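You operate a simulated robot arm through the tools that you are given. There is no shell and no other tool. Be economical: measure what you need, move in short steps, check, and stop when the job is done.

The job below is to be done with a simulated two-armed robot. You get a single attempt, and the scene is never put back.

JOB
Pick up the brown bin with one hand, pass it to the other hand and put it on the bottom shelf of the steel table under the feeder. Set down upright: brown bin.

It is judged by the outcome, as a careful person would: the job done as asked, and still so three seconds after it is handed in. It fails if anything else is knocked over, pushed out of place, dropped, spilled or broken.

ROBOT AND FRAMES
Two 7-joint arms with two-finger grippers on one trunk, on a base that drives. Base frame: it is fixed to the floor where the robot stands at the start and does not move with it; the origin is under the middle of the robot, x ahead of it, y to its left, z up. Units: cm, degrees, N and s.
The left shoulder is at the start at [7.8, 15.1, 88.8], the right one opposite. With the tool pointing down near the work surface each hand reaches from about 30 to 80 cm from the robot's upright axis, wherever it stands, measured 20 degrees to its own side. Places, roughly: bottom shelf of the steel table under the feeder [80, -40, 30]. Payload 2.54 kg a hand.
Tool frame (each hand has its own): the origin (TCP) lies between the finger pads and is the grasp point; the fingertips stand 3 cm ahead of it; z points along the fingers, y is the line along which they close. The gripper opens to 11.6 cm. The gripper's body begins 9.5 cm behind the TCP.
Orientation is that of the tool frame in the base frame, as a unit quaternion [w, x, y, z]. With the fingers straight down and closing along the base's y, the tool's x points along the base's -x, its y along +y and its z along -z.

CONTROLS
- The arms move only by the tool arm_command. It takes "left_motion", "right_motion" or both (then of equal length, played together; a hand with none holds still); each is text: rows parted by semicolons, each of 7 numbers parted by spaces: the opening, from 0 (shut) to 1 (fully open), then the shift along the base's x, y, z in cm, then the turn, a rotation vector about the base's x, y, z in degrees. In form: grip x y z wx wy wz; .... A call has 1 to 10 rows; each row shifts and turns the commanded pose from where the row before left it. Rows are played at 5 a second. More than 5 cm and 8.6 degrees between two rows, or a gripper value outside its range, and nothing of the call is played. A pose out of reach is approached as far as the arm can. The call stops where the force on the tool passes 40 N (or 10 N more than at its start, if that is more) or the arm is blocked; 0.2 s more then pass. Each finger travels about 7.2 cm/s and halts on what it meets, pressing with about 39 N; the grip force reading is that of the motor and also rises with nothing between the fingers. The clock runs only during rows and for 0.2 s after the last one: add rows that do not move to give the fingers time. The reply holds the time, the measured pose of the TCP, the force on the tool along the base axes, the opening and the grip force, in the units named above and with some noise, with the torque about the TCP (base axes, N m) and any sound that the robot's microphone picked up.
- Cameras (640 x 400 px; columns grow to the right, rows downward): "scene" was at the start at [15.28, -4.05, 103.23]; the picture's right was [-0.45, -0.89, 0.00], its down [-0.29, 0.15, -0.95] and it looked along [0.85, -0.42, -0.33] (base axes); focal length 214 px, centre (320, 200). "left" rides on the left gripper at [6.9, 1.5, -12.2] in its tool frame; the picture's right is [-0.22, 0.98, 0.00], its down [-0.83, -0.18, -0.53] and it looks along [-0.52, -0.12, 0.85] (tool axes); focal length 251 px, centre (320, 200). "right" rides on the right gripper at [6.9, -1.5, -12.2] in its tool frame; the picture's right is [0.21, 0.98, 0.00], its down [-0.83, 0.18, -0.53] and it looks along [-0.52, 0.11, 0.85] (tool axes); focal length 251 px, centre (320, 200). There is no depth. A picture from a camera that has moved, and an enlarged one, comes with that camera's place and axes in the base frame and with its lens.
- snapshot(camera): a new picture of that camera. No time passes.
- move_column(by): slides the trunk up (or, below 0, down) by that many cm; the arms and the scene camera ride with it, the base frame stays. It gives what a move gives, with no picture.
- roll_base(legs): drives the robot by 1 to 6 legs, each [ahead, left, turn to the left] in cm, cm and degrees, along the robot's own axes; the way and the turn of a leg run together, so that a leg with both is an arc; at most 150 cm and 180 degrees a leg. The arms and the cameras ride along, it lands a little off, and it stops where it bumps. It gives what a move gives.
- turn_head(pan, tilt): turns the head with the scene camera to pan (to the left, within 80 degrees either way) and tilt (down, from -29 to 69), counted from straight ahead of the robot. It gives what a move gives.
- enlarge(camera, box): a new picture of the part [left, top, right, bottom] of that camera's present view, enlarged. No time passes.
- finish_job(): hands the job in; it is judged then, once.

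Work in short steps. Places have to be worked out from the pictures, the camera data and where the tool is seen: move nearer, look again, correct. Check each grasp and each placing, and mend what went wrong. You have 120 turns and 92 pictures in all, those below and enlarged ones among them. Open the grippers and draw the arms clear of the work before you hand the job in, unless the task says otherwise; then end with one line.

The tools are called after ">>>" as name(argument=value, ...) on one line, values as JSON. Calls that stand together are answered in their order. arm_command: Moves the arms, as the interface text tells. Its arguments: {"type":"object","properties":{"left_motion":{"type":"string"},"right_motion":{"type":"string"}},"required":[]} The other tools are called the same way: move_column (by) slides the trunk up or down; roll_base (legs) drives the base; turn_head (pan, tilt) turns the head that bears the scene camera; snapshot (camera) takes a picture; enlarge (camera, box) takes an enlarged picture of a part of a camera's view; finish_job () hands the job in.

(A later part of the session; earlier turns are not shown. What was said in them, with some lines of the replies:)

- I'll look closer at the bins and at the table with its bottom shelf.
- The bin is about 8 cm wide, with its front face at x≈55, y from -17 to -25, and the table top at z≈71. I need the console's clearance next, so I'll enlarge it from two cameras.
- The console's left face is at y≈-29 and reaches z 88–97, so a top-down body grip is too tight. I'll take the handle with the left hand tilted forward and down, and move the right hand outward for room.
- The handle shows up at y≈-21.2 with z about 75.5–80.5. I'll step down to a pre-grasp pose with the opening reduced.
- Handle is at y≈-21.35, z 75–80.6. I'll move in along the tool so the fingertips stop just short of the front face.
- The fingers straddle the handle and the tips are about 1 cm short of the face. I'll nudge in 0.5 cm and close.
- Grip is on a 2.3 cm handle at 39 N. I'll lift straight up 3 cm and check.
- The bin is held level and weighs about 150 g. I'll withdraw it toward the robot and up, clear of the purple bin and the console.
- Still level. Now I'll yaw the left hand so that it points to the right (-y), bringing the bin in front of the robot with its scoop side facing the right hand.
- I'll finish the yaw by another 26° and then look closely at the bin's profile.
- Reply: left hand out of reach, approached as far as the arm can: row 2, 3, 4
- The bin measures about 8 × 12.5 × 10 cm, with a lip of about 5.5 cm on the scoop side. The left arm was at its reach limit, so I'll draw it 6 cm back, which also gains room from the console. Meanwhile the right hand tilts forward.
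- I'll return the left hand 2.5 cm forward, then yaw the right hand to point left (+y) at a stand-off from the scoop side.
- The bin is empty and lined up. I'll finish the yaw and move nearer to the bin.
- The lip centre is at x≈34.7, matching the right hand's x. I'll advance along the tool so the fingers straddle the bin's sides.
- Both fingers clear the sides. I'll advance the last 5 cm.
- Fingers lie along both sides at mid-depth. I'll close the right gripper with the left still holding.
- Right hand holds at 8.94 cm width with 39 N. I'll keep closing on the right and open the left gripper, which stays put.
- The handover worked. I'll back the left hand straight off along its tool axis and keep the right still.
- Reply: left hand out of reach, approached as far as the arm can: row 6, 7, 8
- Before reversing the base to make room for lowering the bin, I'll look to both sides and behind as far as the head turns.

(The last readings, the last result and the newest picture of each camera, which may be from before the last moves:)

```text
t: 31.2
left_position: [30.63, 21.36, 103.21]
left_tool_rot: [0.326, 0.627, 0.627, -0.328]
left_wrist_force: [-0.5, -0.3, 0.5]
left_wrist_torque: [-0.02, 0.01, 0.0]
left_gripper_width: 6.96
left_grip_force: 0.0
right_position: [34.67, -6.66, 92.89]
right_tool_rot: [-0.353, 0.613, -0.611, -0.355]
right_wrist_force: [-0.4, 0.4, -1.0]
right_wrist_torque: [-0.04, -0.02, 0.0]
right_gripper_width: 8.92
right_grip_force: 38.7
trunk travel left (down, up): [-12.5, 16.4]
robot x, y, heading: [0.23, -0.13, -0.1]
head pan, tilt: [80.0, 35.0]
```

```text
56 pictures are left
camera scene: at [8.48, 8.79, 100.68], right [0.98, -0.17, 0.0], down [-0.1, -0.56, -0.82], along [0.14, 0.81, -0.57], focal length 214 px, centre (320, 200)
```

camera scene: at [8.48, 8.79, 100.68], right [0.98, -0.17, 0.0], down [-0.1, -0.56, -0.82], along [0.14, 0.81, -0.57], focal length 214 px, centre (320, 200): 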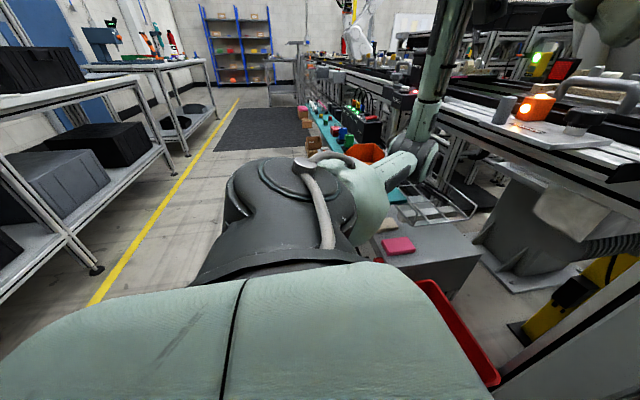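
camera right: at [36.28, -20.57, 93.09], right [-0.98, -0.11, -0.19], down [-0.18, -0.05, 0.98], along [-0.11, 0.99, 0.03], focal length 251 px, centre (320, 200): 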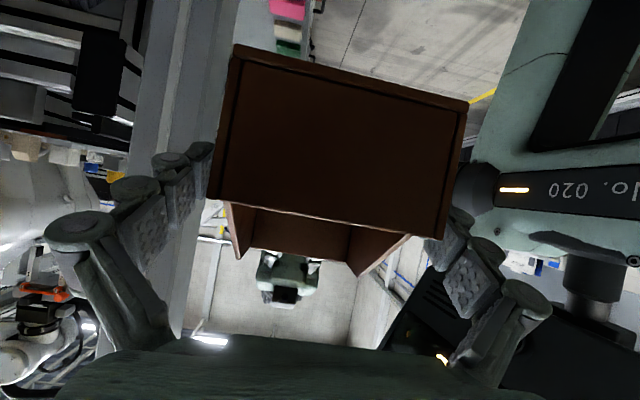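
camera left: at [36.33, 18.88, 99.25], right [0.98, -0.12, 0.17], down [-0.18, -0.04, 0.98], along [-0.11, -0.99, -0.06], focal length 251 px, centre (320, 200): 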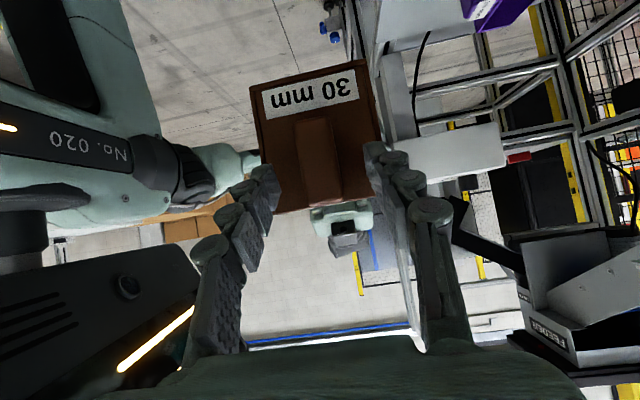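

The aisle behind is clear, with the yellow line at x≈-90. I'll reverse 30 cm with the bin held.

>>> roll_base(legs=[[-30, 0, 0]])

>>> turn_head(pan=-15, tilt=40)

>>> snapshot(camera="scene")

```text
t: 33.2
left_position: [1.05, 21.27, 103.22]
left_tool_rot: [0.326, 0.628, 0.626, -0.328]
left_wrist_force: [0.0, -0.6, 0.6]
left_wrist_torque: [-0.03, -0.04, 0.04]
left_gripper_width: 6.96
left_grip_force: 0.0
right_position: [4.73, -6.78, 92.95]
right_tool_rot: [0.355, -0.61, 0.615, 0.352]
right_wrist_force: [0.1, 0.5, 0.3]
right_wrist_torque: [-0.03, -0.03, 0.02]
right_gripper_width: 8.91
right_grip_force: 38.9
trunk travel left (down, up): [-12.5, 16.4]
robot x, y, heading: [-29.6, -0.02, -0.6]
head pan, tilt: [80.0, 35.0]
```

```text
t: 34.9
left_position: [1.1, 21.27, 103.12]
left_tool_rot: [0.326, 0.628, 0.625, -0.329]
left_wrist_force: [-0.4, 0.7, 0.4]
left_wrist_torque: [0.01, 0.01, 0.01]
left_gripper_width: 6.98
left_grip_force: 0.0
right_position: [4.83, -6.76, 92.99]
right_tool_rot: [0.354, -0.611, 0.615, 0.352]
right_wrist_force: [0.5, 0.7, 0.3]
right_wrist_torque: [-0.07, -0.01, 0.0]
right_gripper_width: 8.89
right_grip_force: 39.2
trunk travel left (down, up): [-12.5, 16.4]
robot x, y, heading: [-29.72, 0.39, -0.3]
head pan, tilt: [-15.0, 40.0]
```

```text
55 pictures are left
camera scene: at [-14.67, -2.08, 99.93], right [-0.27, -0.96, 0.0], down [-0.62, 0.17, -0.77], along [0.74, -0.2, -0.64], focal length 214 px, centre (320, 200)
```

scene: 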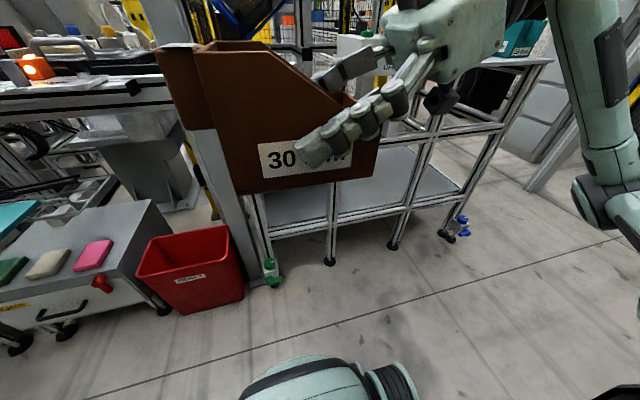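

Now there's room. I'll yaw the right hand back to face forward with the bin, moving it right and a little ahead.

>>> arm_command(right_motion="0.3 1 -2 0 0 0 -8.5;0.3 1 -2 0 0 0 -8.5;0.3 1 -2 0 0 0 -8.5;0.3 1 -2 0 0 0 -8.5;0.3 1 -2 0 0 0 -8.5;0.3 0.5 -2 0 0 0 -8.5;0.3 0.5 -2 0 0 0 -8.5;0.3 0.5 -2 0 0 0 -8.5;0.3 0.5 -2 0 0 0 -8.5;0.3 0.5 -2 0 0 0 -8.5")

>>> snapshot(camera="scene")

```text
t: 37.1
left_position: [1.09, 21.25, 103.18]
left_tool_rot: [0.325, 0.628, 0.625, -0.329]
left_wrist_force: [0.3, -0.3, 0.1]
left_wrist_torque: [0.0, -0.01, 0.02]
left_gripper_width: 6.96
left_grip_force: 0.0
right_position: [14.06, -28.07, 94.78]
right_tool_rot: [0.498, -0.033, 0.866, 0.02]
right_wrist_force: [0.3, 0.3, -1.7]
right_wrist_torque: [0.0, 0.02, 0.04]
right_gripper_width: 8.93
right_grip_force: 38.8
right hand out of reach, approached as far as the arm can: row 7, 8, 9, 10
trunk travel left (down, up): [-12.5, 16.4]
robot x, y, heading: [-29.79, 0.12, -0.4]
head pan, tilt: [-15.0, 40.0]
```

```text
54 pictures are left
camera scene: at [-14.67, -2.08, 99.92], right [-0.27, -0.96, 0.0], down [-0.62, 0.17, -0.77], along [0.74, -0.2, -0.64], focal length 214 px, centre (320, 200)
```

scene: 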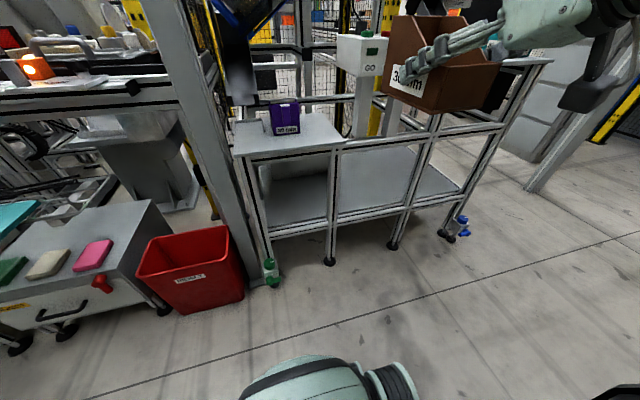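

Right hand faces forward with the bin level. I'll look at the bottom shelf in detail.

>>> enlarge(camera="scene", box=[230, 110, 490, 272])

>>> snapshot(camera="right")

```text
2.46 times, centred on (360, 191) of scene
camera zoom: at [-14.67, -2.08, 99.92], right [-0.27, -0.96, 0.0], down [-0.62, 0.17, -0.77], along [0.74, -0.2, -0.64], focal length 528 px, centre (222, 222)
```

zoom: 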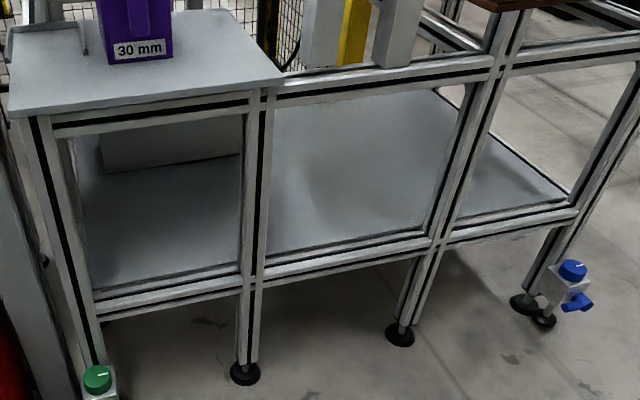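

```text
52 pictures are left
camera right: at [0.31, -30.51, 94.97], right [-0.18, 0.97, -0.18], down [-0.06, 0.18, 0.98], along [0.98, 0.19, 0.03], focal length 251 px, centre (320, 200)
```

right: 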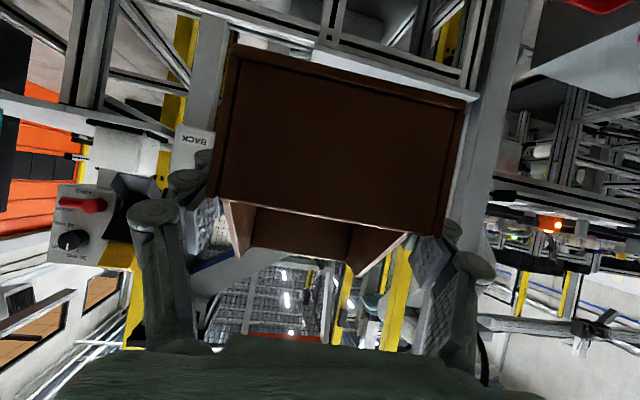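

The bottom shelf is one continuous panel, and its middle bay (y≈-27 to -59, z≈36 to 65) is open and clear. I'll square the yaw and lower the column, then bring the arm down in front of the table.

>>> move_column(by=-12.4)

>>> arm_command(right_motion="0.3 1 -0.8 -3 0 0 -4.4;0.3 1 -0.8 -3 0 0 0;0.3 1 -0.8 -3 0 0 0;0.3 1 -0.8 -3 0 0 0;0.3 1 -0.8 -3 0 0 0;0.3 1 -0.8 -3 0 0 0;0.3 1 -0.8 -3 0 0 0;0.3 1 -0.8 -3 0 0 0;0.3 0 0 0 0 0 0")

>>> snapshot(camera="scene")

```text
t: 38.7
left_position: [1.13, 21.25, 90.84]
left_tool_rot: [0.326, 0.628, 0.625, -0.33]
left_wrist_force: [-0.4, 0.2, -0.3]
left_wrist_torque: [0.01, 0.01, -0.03]
left_gripper_width: 6.96
left_grip_force: 0.0
right_position: [14.09, -27.95, 82.39]
right_tool_rot: [0.499, -0.035, 0.866, 0.021]
right_wrist_force: [0.0, -0.5, -1.7]
right_wrist_torque: [-0.01, 0.07, 0.01]
right_gripper_width: 8.89
right_grip_force: 39.6
trunk travel left (down, up): [-0.1, 28.8]
robot x, y, heading: [-29.99, 0.13, -0.4]
head pan, tilt: [-15.0, 40.0]
```

```text
t: 40.7
left_position: [1.18, 21.13, 90.81]
left_tool_rot: [0.325, 0.629, 0.626, -0.329]
left_wrist_force: [0.3, -0.3, -1.2]
left_wrist_torque: [0.06, 0.0, 0.03]
left_gripper_width: 6.94
left_grip_force: 0.1
right_position: [23.69, -35.14, 59.84]
right_tool_rot: [0.499, -0.001, 0.867, 0.001]
right_wrist_force: [-0.5, -0.4, -1.5]
right_wrist_torque: [-0.04, 0.02, -0.03]
right_gripper_width: 8.88
right_grip_force: 39.3
right hand out of reach, approached as far as the arm can: row 1, 2, 3
trunk travel left (down, up): [-0.1, 28.8]
robot x, y, heading: [-30.12, 0.15, -0.5]
head pan, tilt: [-15.0, 40.0]
```

```text
51 pictures are left
camera scene: at [-14.67, -2.09, 87.53], right [-0.27, -0.96, 0.0], down [-0.62, 0.17, -0.77], along [0.74, -0.2, -0.64], focal length 214 px, centre (320, 200)
```

scene: 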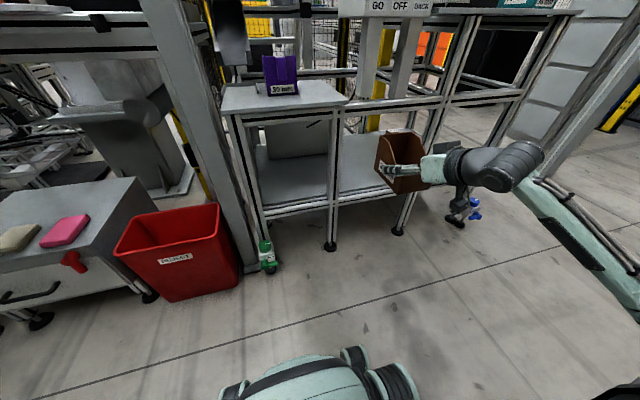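

Continue down to the entry height, TCP z≈46, still in front of the table.

>>> arm_command(right_motion="0.3 0.5 -1 -3.5 0 0 0;0.3 0.5 -1 -3.5 0 0 0;0.3 0.5 -1 -3.5 0 0 0;0.3 0.5 -1 -3.3 0 0 0;0.3 0 0 0 0 0 0")

>>> turn_head(pan=-30, tilt=30)

>>> snapshot(camera="scene")

>>> snapshot(camera="right")

```text
t: 41.9
left_position: [0.99, 21.24, 90.76]
left_tool_rot: [0.326, 0.628, 0.625, -0.329]
left_wrist_force: [0.0, -0.5, 0.9]
left_wrist_torque: [0.0, -0.02, -0.03]
left_gripper_width: 6.96
left_grip_force: 0.1
right_position: [25.81, -39.04, 46.05]
right_tool_rot: [0.498, 0.0, 0.867, 0.0]
right_wrist_force: [0.3, -0.1, -1.9]
right_wrist_torque: [0.03, 0.01, 0.01]
right_gripper_width: 8.88
right_grip_force: 38.6
trunk travel left (down, up): [-0.1, 28.8]
robot x, y, heading: [-29.62, 0.19, -0.7]
head pan, tilt: [-15.0, 40.0]
```

```text
t: 42.6
left_position: [1.15, 21.21, 90.91]
left_tool_rot: [0.325, 0.628, 0.625, -0.329]
left_wrist_force: [-0.4, -0.9, -0.1]
left_wrist_torque: [0.01, -0.01, -0.03]
left_gripper_width: 6.96
left_grip_force: 0.0
right_position: [25.87, -39.01, 46.09]
right_tool_rot: [0.499, 0.0, 0.867, 0.0]
right_wrist_force: [-0.1, -0.1, -1.7]
right_wrist_torque: [0.0, 0.03, -0.02]
right_gripper_width: 8.9
right_grip_force: 39.4
trunk travel left (down, up): [-0.1, 28.8]
robot x, y, heading: [-29.52, 0.15, -0.4]
head pan, tilt: [-30.0, 30.0]
```

```text
50 pictures are left
camera scene: at [-15.07, -4.4, 89.06], right [-0.51, -0.86, 0.0], down [-0.43, 0.25, -0.87], along [0.75, -0.44, -0.5], focal length 214 px, centre (320, 200)
```

scene: 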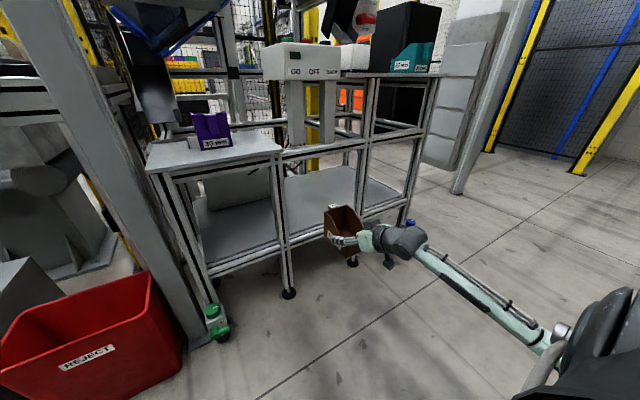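

```text
49 pictures are left
camera right: at [11.91, -40.56, 46.37], right [-0.11, 0.98, -0.18], down [-0.05, 0.18, 0.98], along [0.99, 0.12, 0.03], focal length 251 px, centre (320, 200)
```

right: 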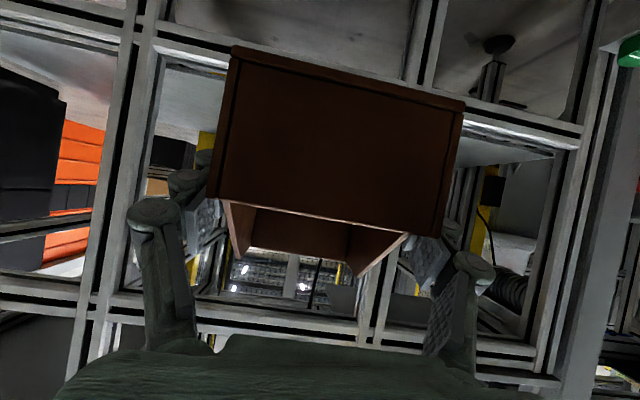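

The bay centre is at y≈-44 and the rail top at z≈33; the bin bottom is at about 41.5, so it clears. I'll raise the left arm a bit for safety before driving in.

>>> arm_command(left_motion="0.6 0 0 3 0 0 0;0.6 0 0 3 0 0 0;0.6 0 0 3 0 0 0;0.6 0 0 3 0 0 0;0.6 0 0 0 0 0 0")

>>> roll_base(legs=[[0, -4, 0.4], [12, 0, 0]])

>>> snapshot(camera="scene")

>>> snapshot(camera="right")

```text
t: 43.8
left_position: [0.94, 21.37, 102.68]
left_tool_rot: [0.325, 0.628, 0.626, -0.33]
left_wrist_force: [0.5, 0.0, -0.4]
left_wrist_torque: [0.0, 0.0, -0.01]
left_gripper_width: 6.95
left_grip_force: 0.0
right_position: [25.74, -39.08, 46.25]
right_tool_rot: [0.499, -0.002, 0.867, 0.002]
right_wrist_force: [-0.4, -0.1, -1.4]
right_wrist_torque: [0.04, 0.04, 0.0]
right_gripper_width: 8.89
right_grip_force: 39.0
trunk travel left (down, up): [-0.1, 28.8]
robot x, y, heading: [-29.82, 0.08, -0.5]
head pan, tilt: [-30.0, 30.0]
```

```text
t: 45.7
left_position: [12.72, 17.62, 102.66]
left_tool_rot: [0.326, 0.625, 0.629, -0.328]
left_wrist_force: [0.1, -0.3, 0.4]
left_wrist_torque: [0.02, 0.01, 0.02]
left_gripper_width: 6.94
left_grip_force: 0.1
right_position: [38.14, -42.55, 46.19]
right_tool_rot: [0.499, -0.005, 0.867, 0.004]
right_wrist_force: [0.7, -0.1, -1.5]
right_wrist_torque: [0.01, 0.03, -0.01]
right_gripper_width: 8.91
right_grip_force: 38.8
trunk travel left (down, up): [-0.1, 28.8]
robot x, y, heading: [-18.09, -4.03, 0.1]
head pan, tilt: [-30.0, 30.0]
```

```text
48 pictures are left
camera scene: at [-3.1, -8.28, 89.06], right [-0.5, -0.87, 0.0], down [-0.43, 0.25, -0.87], along [0.75, -0.43, -0.5], focal length 214 px, centre (320, 200)
```

scene: 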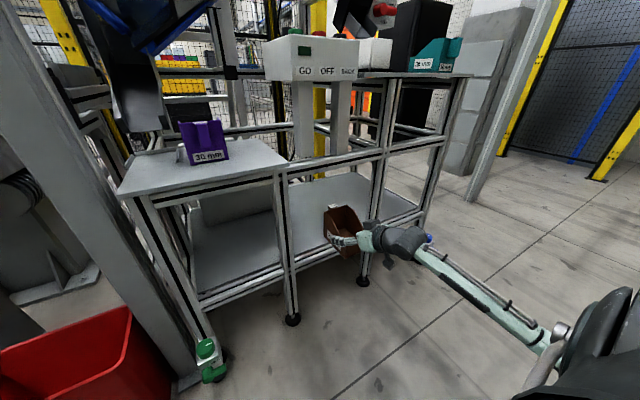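

```text
47 pictures are left
camera right: at [24.25, -44.16, 46.37], right [-0.12, 0.98, -0.18], down [-0.05, 0.18, 0.98], along [0.99, 0.13, 0.03], focal length 251 px, centre (320, 200)
```

right: 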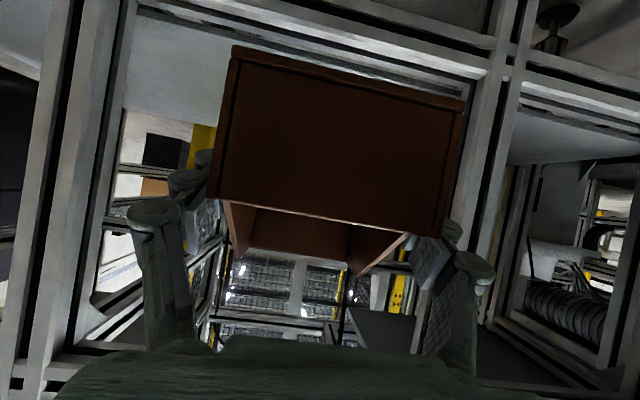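

The bin is centred in the bay with posts at y≈-25 and -60. I'll drive 14 cm further in.

>>> roll_base(legs=[[14, 0, 0]])

>>> turn_head(pan=-38, tilt=38)

>>> snapshot(camera="scene")

>>> snapshot(camera="right")

```text
t: 47.1
left_position: [26.78, 17.75, 102.7]
left_tool_rot: [0.328, 0.624, 0.63, -0.327]
left_wrist_force: [-0.4, -0.4, 0.6]
left_wrist_torque: [-0.01, -0.01, 0.0]
left_gripper_width: 6.96
left_grip_force: 0.0
right_position: [52.22, -42.16, 46.14]
right_tool_rot: [0.499, -0.007, 0.867, 0.004]
right_wrist_force: [-0.3, 0.7, -1.7]
right_wrist_torque: [0.01, 0.05, 0.02]
right_gripper_width: 8.89
right_grip_force: 39.3
trunk travel left (down, up): [-0.1, 28.8]
robot x, y, heading: [-4.08, -3.92, 0.2]
head pan, tilt: [-30.0, 30.0]
```

```text
t: 47.8
left_position: [26.64, 17.76, 102.67]
left_tool_rot: [0.328, 0.623, 0.63, -0.326]
left_wrist_force: [0.0, 0.1, -0.4]
left_wrist_torque: [0.04, 0.02, 0.02]
left_gripper_width: 6.94
left_grip_force: 0.0
right_position: [52.4, -42.25, 46.17]
right_tool_rot: [0.498, -0.007, 0.867, 0.004]
right_wrist_force: [1.1, 0.3, -2.1]
right_wrist_torque: [-0.01, 0.06, 0.01]
right_gripper_width: 8.89
right_grip_force: 39.0
trunk travel left (down, up): [-0.1, 28.8]
robot x, y, heading: [-3.74, -3.77, 0.4]
head pan, tilt: [-38.0, 38.0]
```

```text
46 pictures are left
camera scene: at [9.91, -8.96, 87.83], right [-0.61, -0.79, 0.0], down [-0.49, 0.38, -0.79], along [0.62, -0.48, -0.62], focal length 214 px, centre (320, 200)
```

scene: 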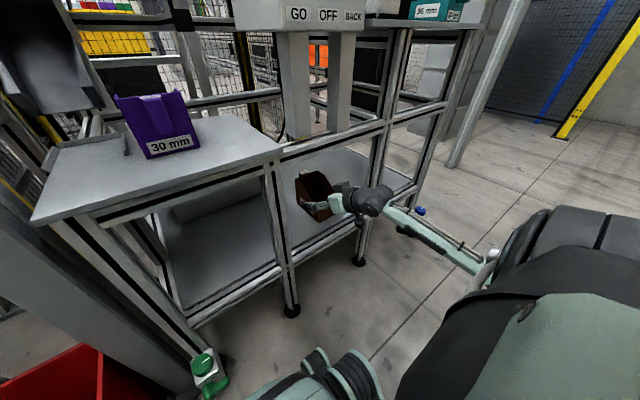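

```text
45 pictures are left
camera right: at [38.42, -43.92, 46.35], right [-0.12, 0.97, -0.18], down [-0.05, 0.18, 0.98], along [0.99, 0.13, 0.03], focal length 251 px, centre (320, 200)
```

right: 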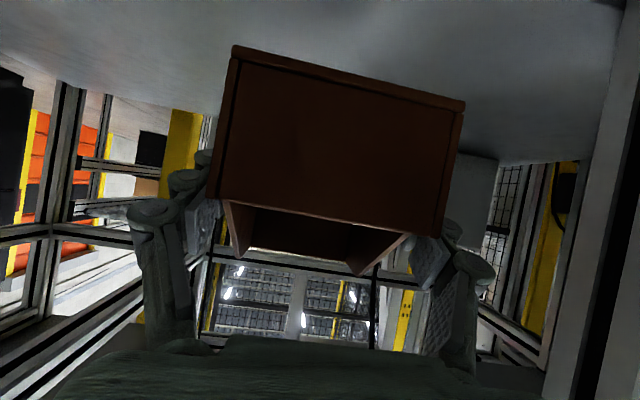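

The bin is inside the bay over the shelf. I'll extend the arm 10 cm further in.

>>> arm_command(right_motion="0.3 2.5 0 0 0 0 0;0.3 2.5 0 0 0 0 0;0.3 2.5 0 0 0 0 0;0.3 2.5 0 0 0 0 0;0.3 0 0 0 0 0 0")

>>> enlarge(camera="scene", box=[220, 110, 480, 272])

```text
t: 49.0
left_position: [26.71, 17.77, 102.73]
left_tool_rot: [0.328, 0.624, 0.63, -0.327]
left_wrist_force: [0.1, 0.1, 0.1]
left_wrist_torque: [-0.01, 0.0, -0.03]
left_gripper_width: 6.96
left_grip_force: 0.0
right_position: [62.47, -42.11, 46.05]
right_tool_rot: [0.499, -0.007, 0.867, 0.004]
right_wrist_force: [0.3, -0.5, -1.7]
right_wrist_torque: [-0.02, 0.05, -0.02]
right_gripper_width: 8.92
right_grip_force: 39.1
trunk travel left (down, up): [-0.1, 28.8]
robot x, y, heading: [-3.96, -3.91, 0.2]
head pan, tilt: [-38.0, 38.0]
```

```text
2.46 times, centred on (350, 191) of scene
camera zoom: at [9.91, -8.96, 87.83], right [-0.61, -0.79, 0.0], down [-0.49, 0.38, -0.79], along [0.62, -0.48, -0.62], focal length 528 px, centre (246, 222)
```

zoom: 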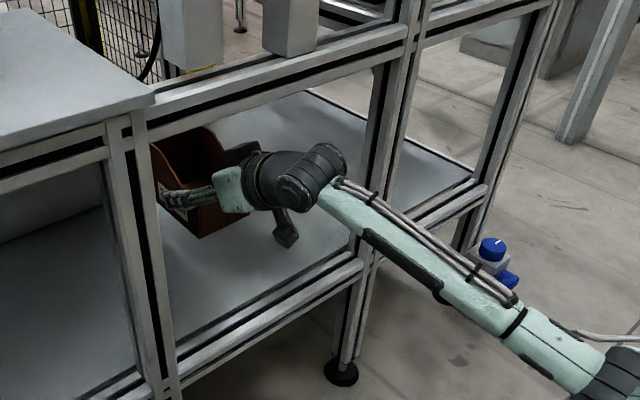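

The forearm is well in front of the right post. I'll go 4 cm deeper so the wrist camera clears the front rail, then lower 4 cm.

>>> arm_command(right_motion="0.3 2 0 0 0 0 0;0.3 2 0 0 0 0 0;0.3 0 0 -2 0 0 0;0.3 0 0 -2 0 0 0;0.3 0 0 0 0 0 0")

>>> snapshot(camera="right")

>>> enlarge(camera="scene", box=[220, 110, 480, 272])

```text
t: 50.2
left_position: [26.59, 17.85, 102.75]
left_tool_rot: [0.327, 0.623, 0.631, -0.326]
left_wrist_force: [0.4, 0.7, 0.1]
left_wrist_torque: [-0.01, 0.0, -0.01]
left_gripper_width: 6.95
left_grip_force: 0.0
right_position: [66.37, -42.19, 42.19]
right_tool_rot: [0.499, -0.008, 0.867, 0.005]
right_wrist_force: [-0.5, -0.2, -1.2]
right_wrist_torque: [0.01, 0.04, -0.02]
right_gripper_width: 8.88
right_grip_force: 38.5
trunk travel left (down, up): [-0.1, 28.8]
robot x, y, heading: [-4.13, -3.9, 0.4]
head pan, tilt: [-38.0, 38.0]
```

```text
43 pictures are left
camera right: at [52.46, -43.92, 42.34], right [-0.12, 0.97, -0.18], down [-0.05, 0.18, 0.98], along [0.99, 0.13, 0.03], focal length 251 px, centre (320, 200)
```

right: 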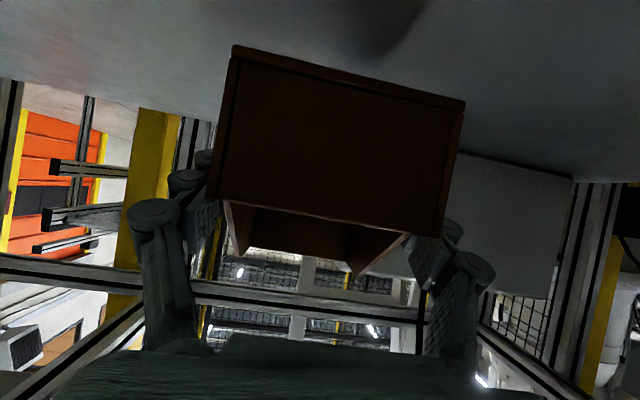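

```text
2.46 times, centred on (350, 191) of scene
camera zoom: at [9.91, -8.97, 87.83], right [-0.61, -0.79, 0.0], down [-0.49, 0.38, -0.79], along [0.62, -0.48, -0.62], focal length 528 px, centre (246, 222)
```

zoom: 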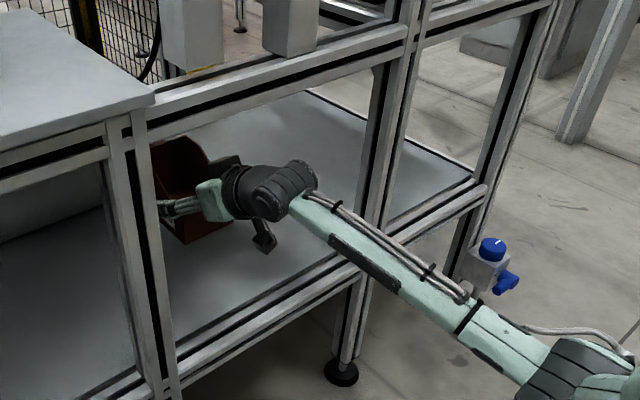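

Clear around the bin. I'll lower in small steps until contact shows on the force reading.

>>> arm_command(right_motion="0.3 0 0 -1 0 0 0;0.3 0 0 -1 0 0 0;0.3 0 0 -0.5 0 0 0;0.3 0 0 -0.5 0 0 0;0.3 0 0 0 0 0 0")

>>> enlarge(camera="scene", box=[220, 110, 480, 272])

```text
t: 51.4
left_position: [26.59, 17.79, 102.75]
left_tool_rot: [0.328, 0.623, 0.63, -0.328]
left_wrist_force: [0.1, 0.4, 0.3]
left_wrist_torque: [-0.01, 0.02, -0.02]
left_gripper_width: 6.95
left_grip_force: 0.1
right_position: [66.31, -42.28, 39.12]
right_tool_rot: [0.498, -0.007, 0.867, 0.005]
right_wrist_force: [-0.6, 0.7, -0.6]
right_wrist_torque: [0.01, 0.08, 0.0]
right_gripper_width: 8.9
right_grip_force: 39.4
trunk travel left (down, up): [-0.1, 28.8]
robot x, y, heading: [-3.93, -3.9, 0.5]
head pan, tilt: [-38.0, 38.0]
```

```text
2.46 times, centred on (350, 191) of scene
camera zoom: at [9.91, -8.97, 87.83], right [-0.61, -0.79, 0.0], down [-0.49, 0.38, -0.79], along [0.62, -0.48, -0.62], focal length 528 px, centre (246, 222)
```

zoom: 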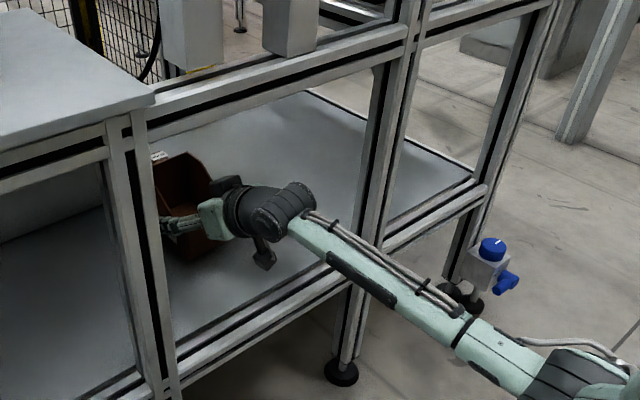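

No contact yet and the forearm still clears the rail. I'll keep lowering at 0.5 cm per row.

>>> arm_command(right_motion="0.3 0 0 -0.5 0 0 0;0.3 0 0 -0.5 0 0 0;0.3 0 0 -0.5 0 0 0;0.3 0 0 -0.5 0 0 0;0.3 0 0 0 0 0 0")

>>> snapshot(camera="right")

```text
t: 52.6
left_position: [26.52, 17.88, 102.65]
left_tool_rot: [0.328, 0.623, 0.63, -0.327]
left_wrist_force: [-0.9, -0.2, 0.2]
left_wrist_torque: [-0.01, -0.05, 0.03]
left_gripper_width: 6.96
left_grip_force: 0.0
right_position: [66.25, -42.23, 37.22]
right_tool_rot: [0.499, -0.006, 0.867, 0.004]
right_wrist_force: [-0.8, 0.2, 2.0]
right_wrist_torque: [-0.13, 0.24, -0.04]
right_gripper_width: 8.91
right_grip_force: 39.3
trunk travel left (down, up): [-0.1, 28.8]
robot x, y, heading: [-3.88, -3.78, 0.2]
head pan, tilt: [-38.0, 38.0]
```

```text
40 pictures are left
camera right: at [52.48, -43.9, 37.4], right [-0.12, 0.97, -0.18], down [-0.05, 0.18, 0.98], along [0.99, 0.13, 0.03], focal length 251 px, centre (320, 200)
```

right: 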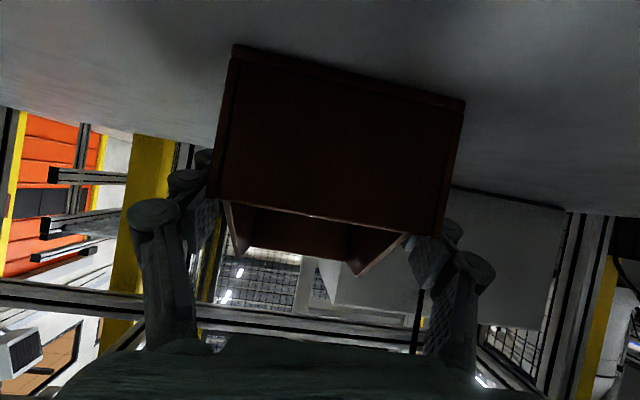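

Contact is starting: vertical force went from -1.7 to +2 N. I'll press a touch more to seat it flat.

>>> arm_command(right_motion="0.3 0 0 -0.15 0 0 0;0.3 0 0 -0.15 0 0 0;0.3 0 0 0 0 0 0")

```text
t: 53.4
left_position: [26.63, 17.86, 102.8]
left_tool_rot: [0.328, 0.624, 0.629, -0.327]
left_wrist_force: [-0.1, 0.3, -0.3]
left_wrist_torque: [-0.02, 0.01, 0.02]
left_gripper_width: 6.96
left_grip_force: 0.0
right_position: [66.48, -42.27, 37.21]
right_tool_rot: [0.501, -0.008, 0.865, 0.005]
right_wrist_force: [-2.4, 3.2, 11.9]
right_wrist_torque: [-0.26, 0.73, -0.12]
right_gripper_width: 8.91
right_grip_force: 38.4
trunk travel left (down, up): [-0.1, 28.8]
robot x, y, heading: [-3.95, -3.93, 0.3]
head pan, tilt: [-38.0, 38.0]
```

The bin is seated, pressing with 12 N. I'll open the right gripper in place.

>>> arm_command(right_motion="0.75 0 0 0 0 0 0;0.8 0 0 0 0 0 0;0.9 0 0 0 0 0 0;1 0 0 0 0 0 0;1 0 0 0 0 0 0;1 0 0 0 0 0 0")

>>> snapshot(camera="right")

>>> enlarge(camera="scene", box=[220, 110, 480, 272])

```text
t: 54.8
left_position: [26.53, 17.9, 102.76]
left_tool_rot: [0.329, 0.623, 0.63, -0.327]
left_wrist_force: [0.7, -0.1, -0.7]
left_wrist_torque: [0.0, -0.01, 0.02]
left_gripper_width: 6.97
left_grip_force: 0.0
right_position: [66.39, -42.26, 36.92]
right_tool_rot: [0.498, -0.007, 0.867, 0.004]
right_wrist_force: [0.5, -0.5, -0.2]
right_wrist_torque: [0.0, 0.03, 0.06]
right_gripper_width: 11.61
right_grip_force: 0.1
trunk travel left (down, up): [-0.1, 28.8]
robot x, y, heading: [-3.59, -3.59, 0.2]
head pan, tilt: [-38.0, 38.0]
```

```text
39 pictures are left
camera right: at [52.49, -43.98, 37.12], right [-0.12, 0.97, -0.18], down [-0.05, 0.18, 0.98], along [0.99, 0.13, 0.03], focal length 251 px, centre (320, 200)
```

right: 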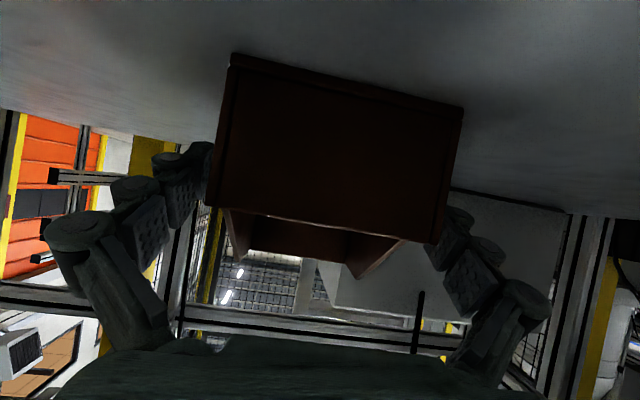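

```text
2.46 times, centred on (350, 191) of scene
camera zoom: at [9.9, -8.96, 87.83], right [-0.61, -0.79, 0.0], down [-0.49, 0.38, -0.79], along [0.62, -0.48, -0.62], focal length 528 px, centre (246, 222)
```

zoom: 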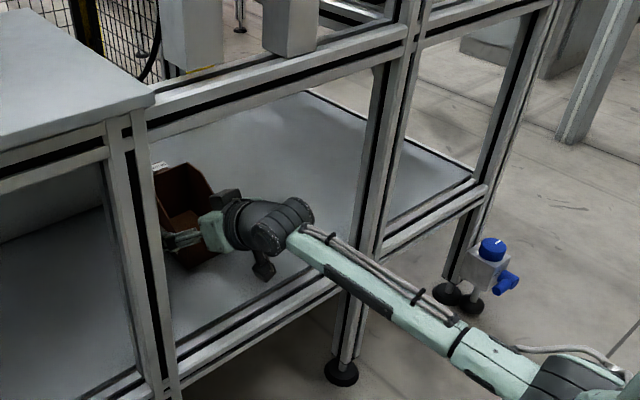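

The bin sits flat and the fingers are open on both sides. I'll retreat along the tool axis, up and back.

>>> arm_command(right_motion="1 -1.5 0 0.85 0 0 0;1 -2 0 1.15 0 0 0;1 -2 0 1.15 0 0 0;1 -2 0 1.15 0 0 0;1 -2.5 0 1.15 0 0 0;1 -2.5 0 1.15 0 0 0;1 -2.5 0 0.5 0 0 0;1 0 0 0 0 0 0")

>>> snapshot(camera="right")

>>> enlarge(camera="scene", box=[220, 110, 480, 272])

```text
t: 56.6
left_position: [26.55, 17.83, 102.81]
left_tool_rot: [0.328, 0.623, 0.63, -0.328]
left_wrist_force: [-0.5, 0.5, -0.1]
left_wrist_torque: [-0.01, -0.02, -0.04]
left_gripper_width: 6.97
left_grip_force: 0.1
right_position: [51.11, -42.1, 44.19]
right_tool_rot: [0.499, -0.007, 0.867, 0.004]
right_wrist_force: [0.3, -0.3, 0.4]
right_wrist_torque: [-0.01, 0.01, 0.04]
right_gripper_width: 11.59
right_grip_force: 0.1
trunk travel left (down, up): [-0.1, 28.8]
robot x, y, heading: [-3.65, -3.91, 0.4]
head pan, tilt: [-38.0, 38.0]
```

```text
37 pictures are left
camera right: at [37.22, -43.71, 44.42], right [-0.12, 0.97, -0.18], down [-0.05, 0.18, 0.98], along [0.99, 0.13, 0.03], focal length 251 px, centre (320, 200)
```

right: 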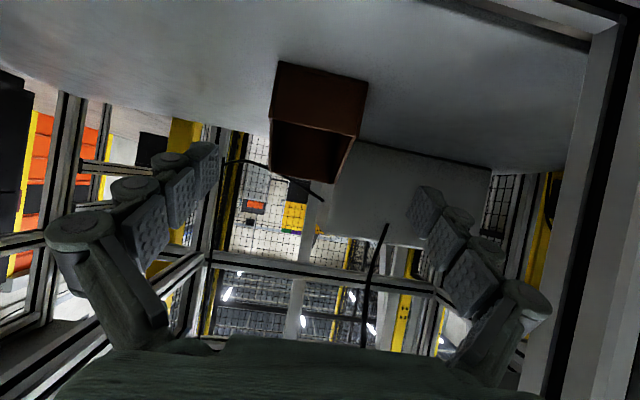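

```text
2.46 times, centred on (350, 191) of scene
camera zoom: at [9.9, -8.96, 87.83], right [-0.61, -0.79, 0.0], down [-0.49, 0.38, -0.79], along [0.62, -0.48, -0.62], focal length 528 px, centre (246, 222)
```

zoom: 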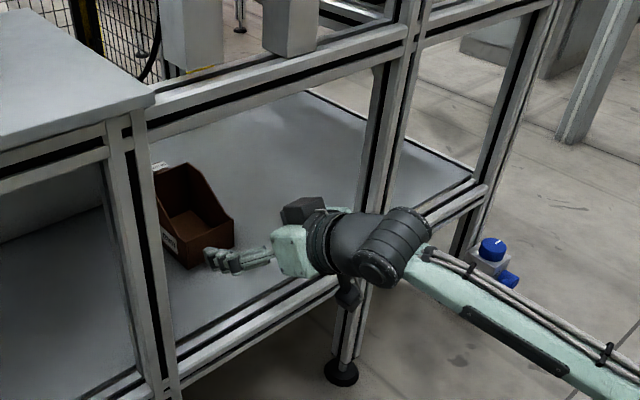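

The bin stands upright on the shelf. I'll back the base 25 cm so the right hand leaves the bay, then take a final look.

>>> roll_base(legs=[[-25, 0, 0]])

>>> snapshot(camera="scene")

>>> snapshot(camera="right")

```text
t: 58.4
left_position: [1.07, 17.59, 102.69]
left_tool_rot: [0.327, 0.625, 0.628, -0.328]
left_wrist_force: [-0.4, 0.1, 0.7]
left_wrist_torque: [0.01, 0.0, -0.01]
left_gripper_width: 6.95
left_grip_force: 0.0
right_position: [25.34, -42.25, 44.12]
right_tool_rot: [0.499, -0.007, 0.867, 0.004]
right_wrist_force: [-0.1, 0.7, -0.5]
right_wrist_torque: [0.01, 0.04, -0.02]
right_gripper_width: 11.61
right_grip_force: 0.2
trunk travel left (down, up): [-0.1, 28.8]
robot x, y, heading: [-30.01, -3.94, 0.1]
head pan, tilt: [-38.0, 38.0]
```

```text
35 pictures are left
camera scene: at [-15.83, -9.11, 87.83], right [-0.61, -0.79, 0.0], down [-0.49, 0.38, -0.79], along [0.62, -0.48, -0.62], focal length 214 px, centre (320, 200)
```

scene: 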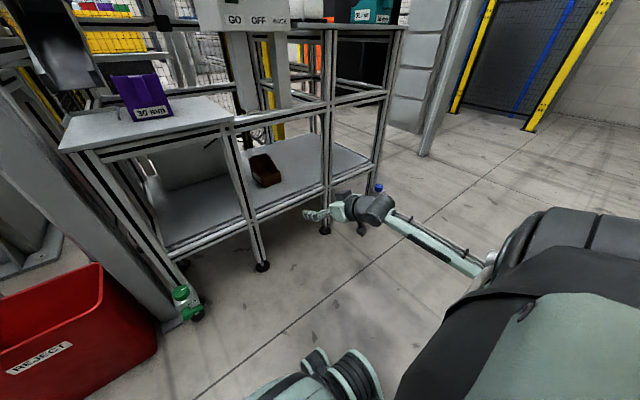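

```text
34 pictures are left
camera right: at [11.4, -43.95, 44.4], right [-0.12, 0.98, -0.18], down [-0.05, 0.18, 0.98], along [0.99, 0.13, 0.03], focal length 251 px, centre (320, 200)
```

right: 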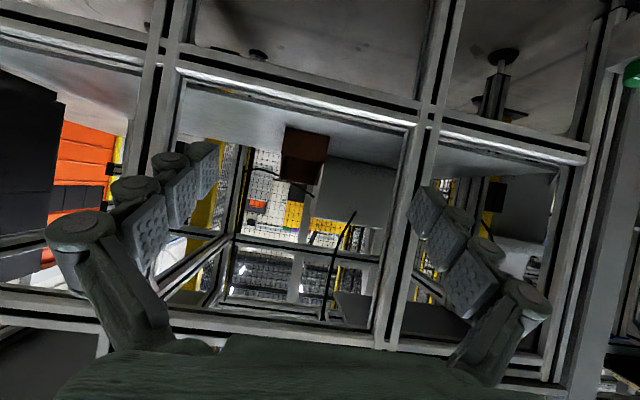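

The bin is upright on the bottom shelf, the purple bin and everything else look undisturbed, and both hands are open and clear. I'll hand it in.

>>> finish_job()

```text
The job is handed in.
```

I picked up the brown bin with the left hand, passed it to the right, and set it upright on the bottom shelf of the steel table; nothing else looked moved in the last pictures.
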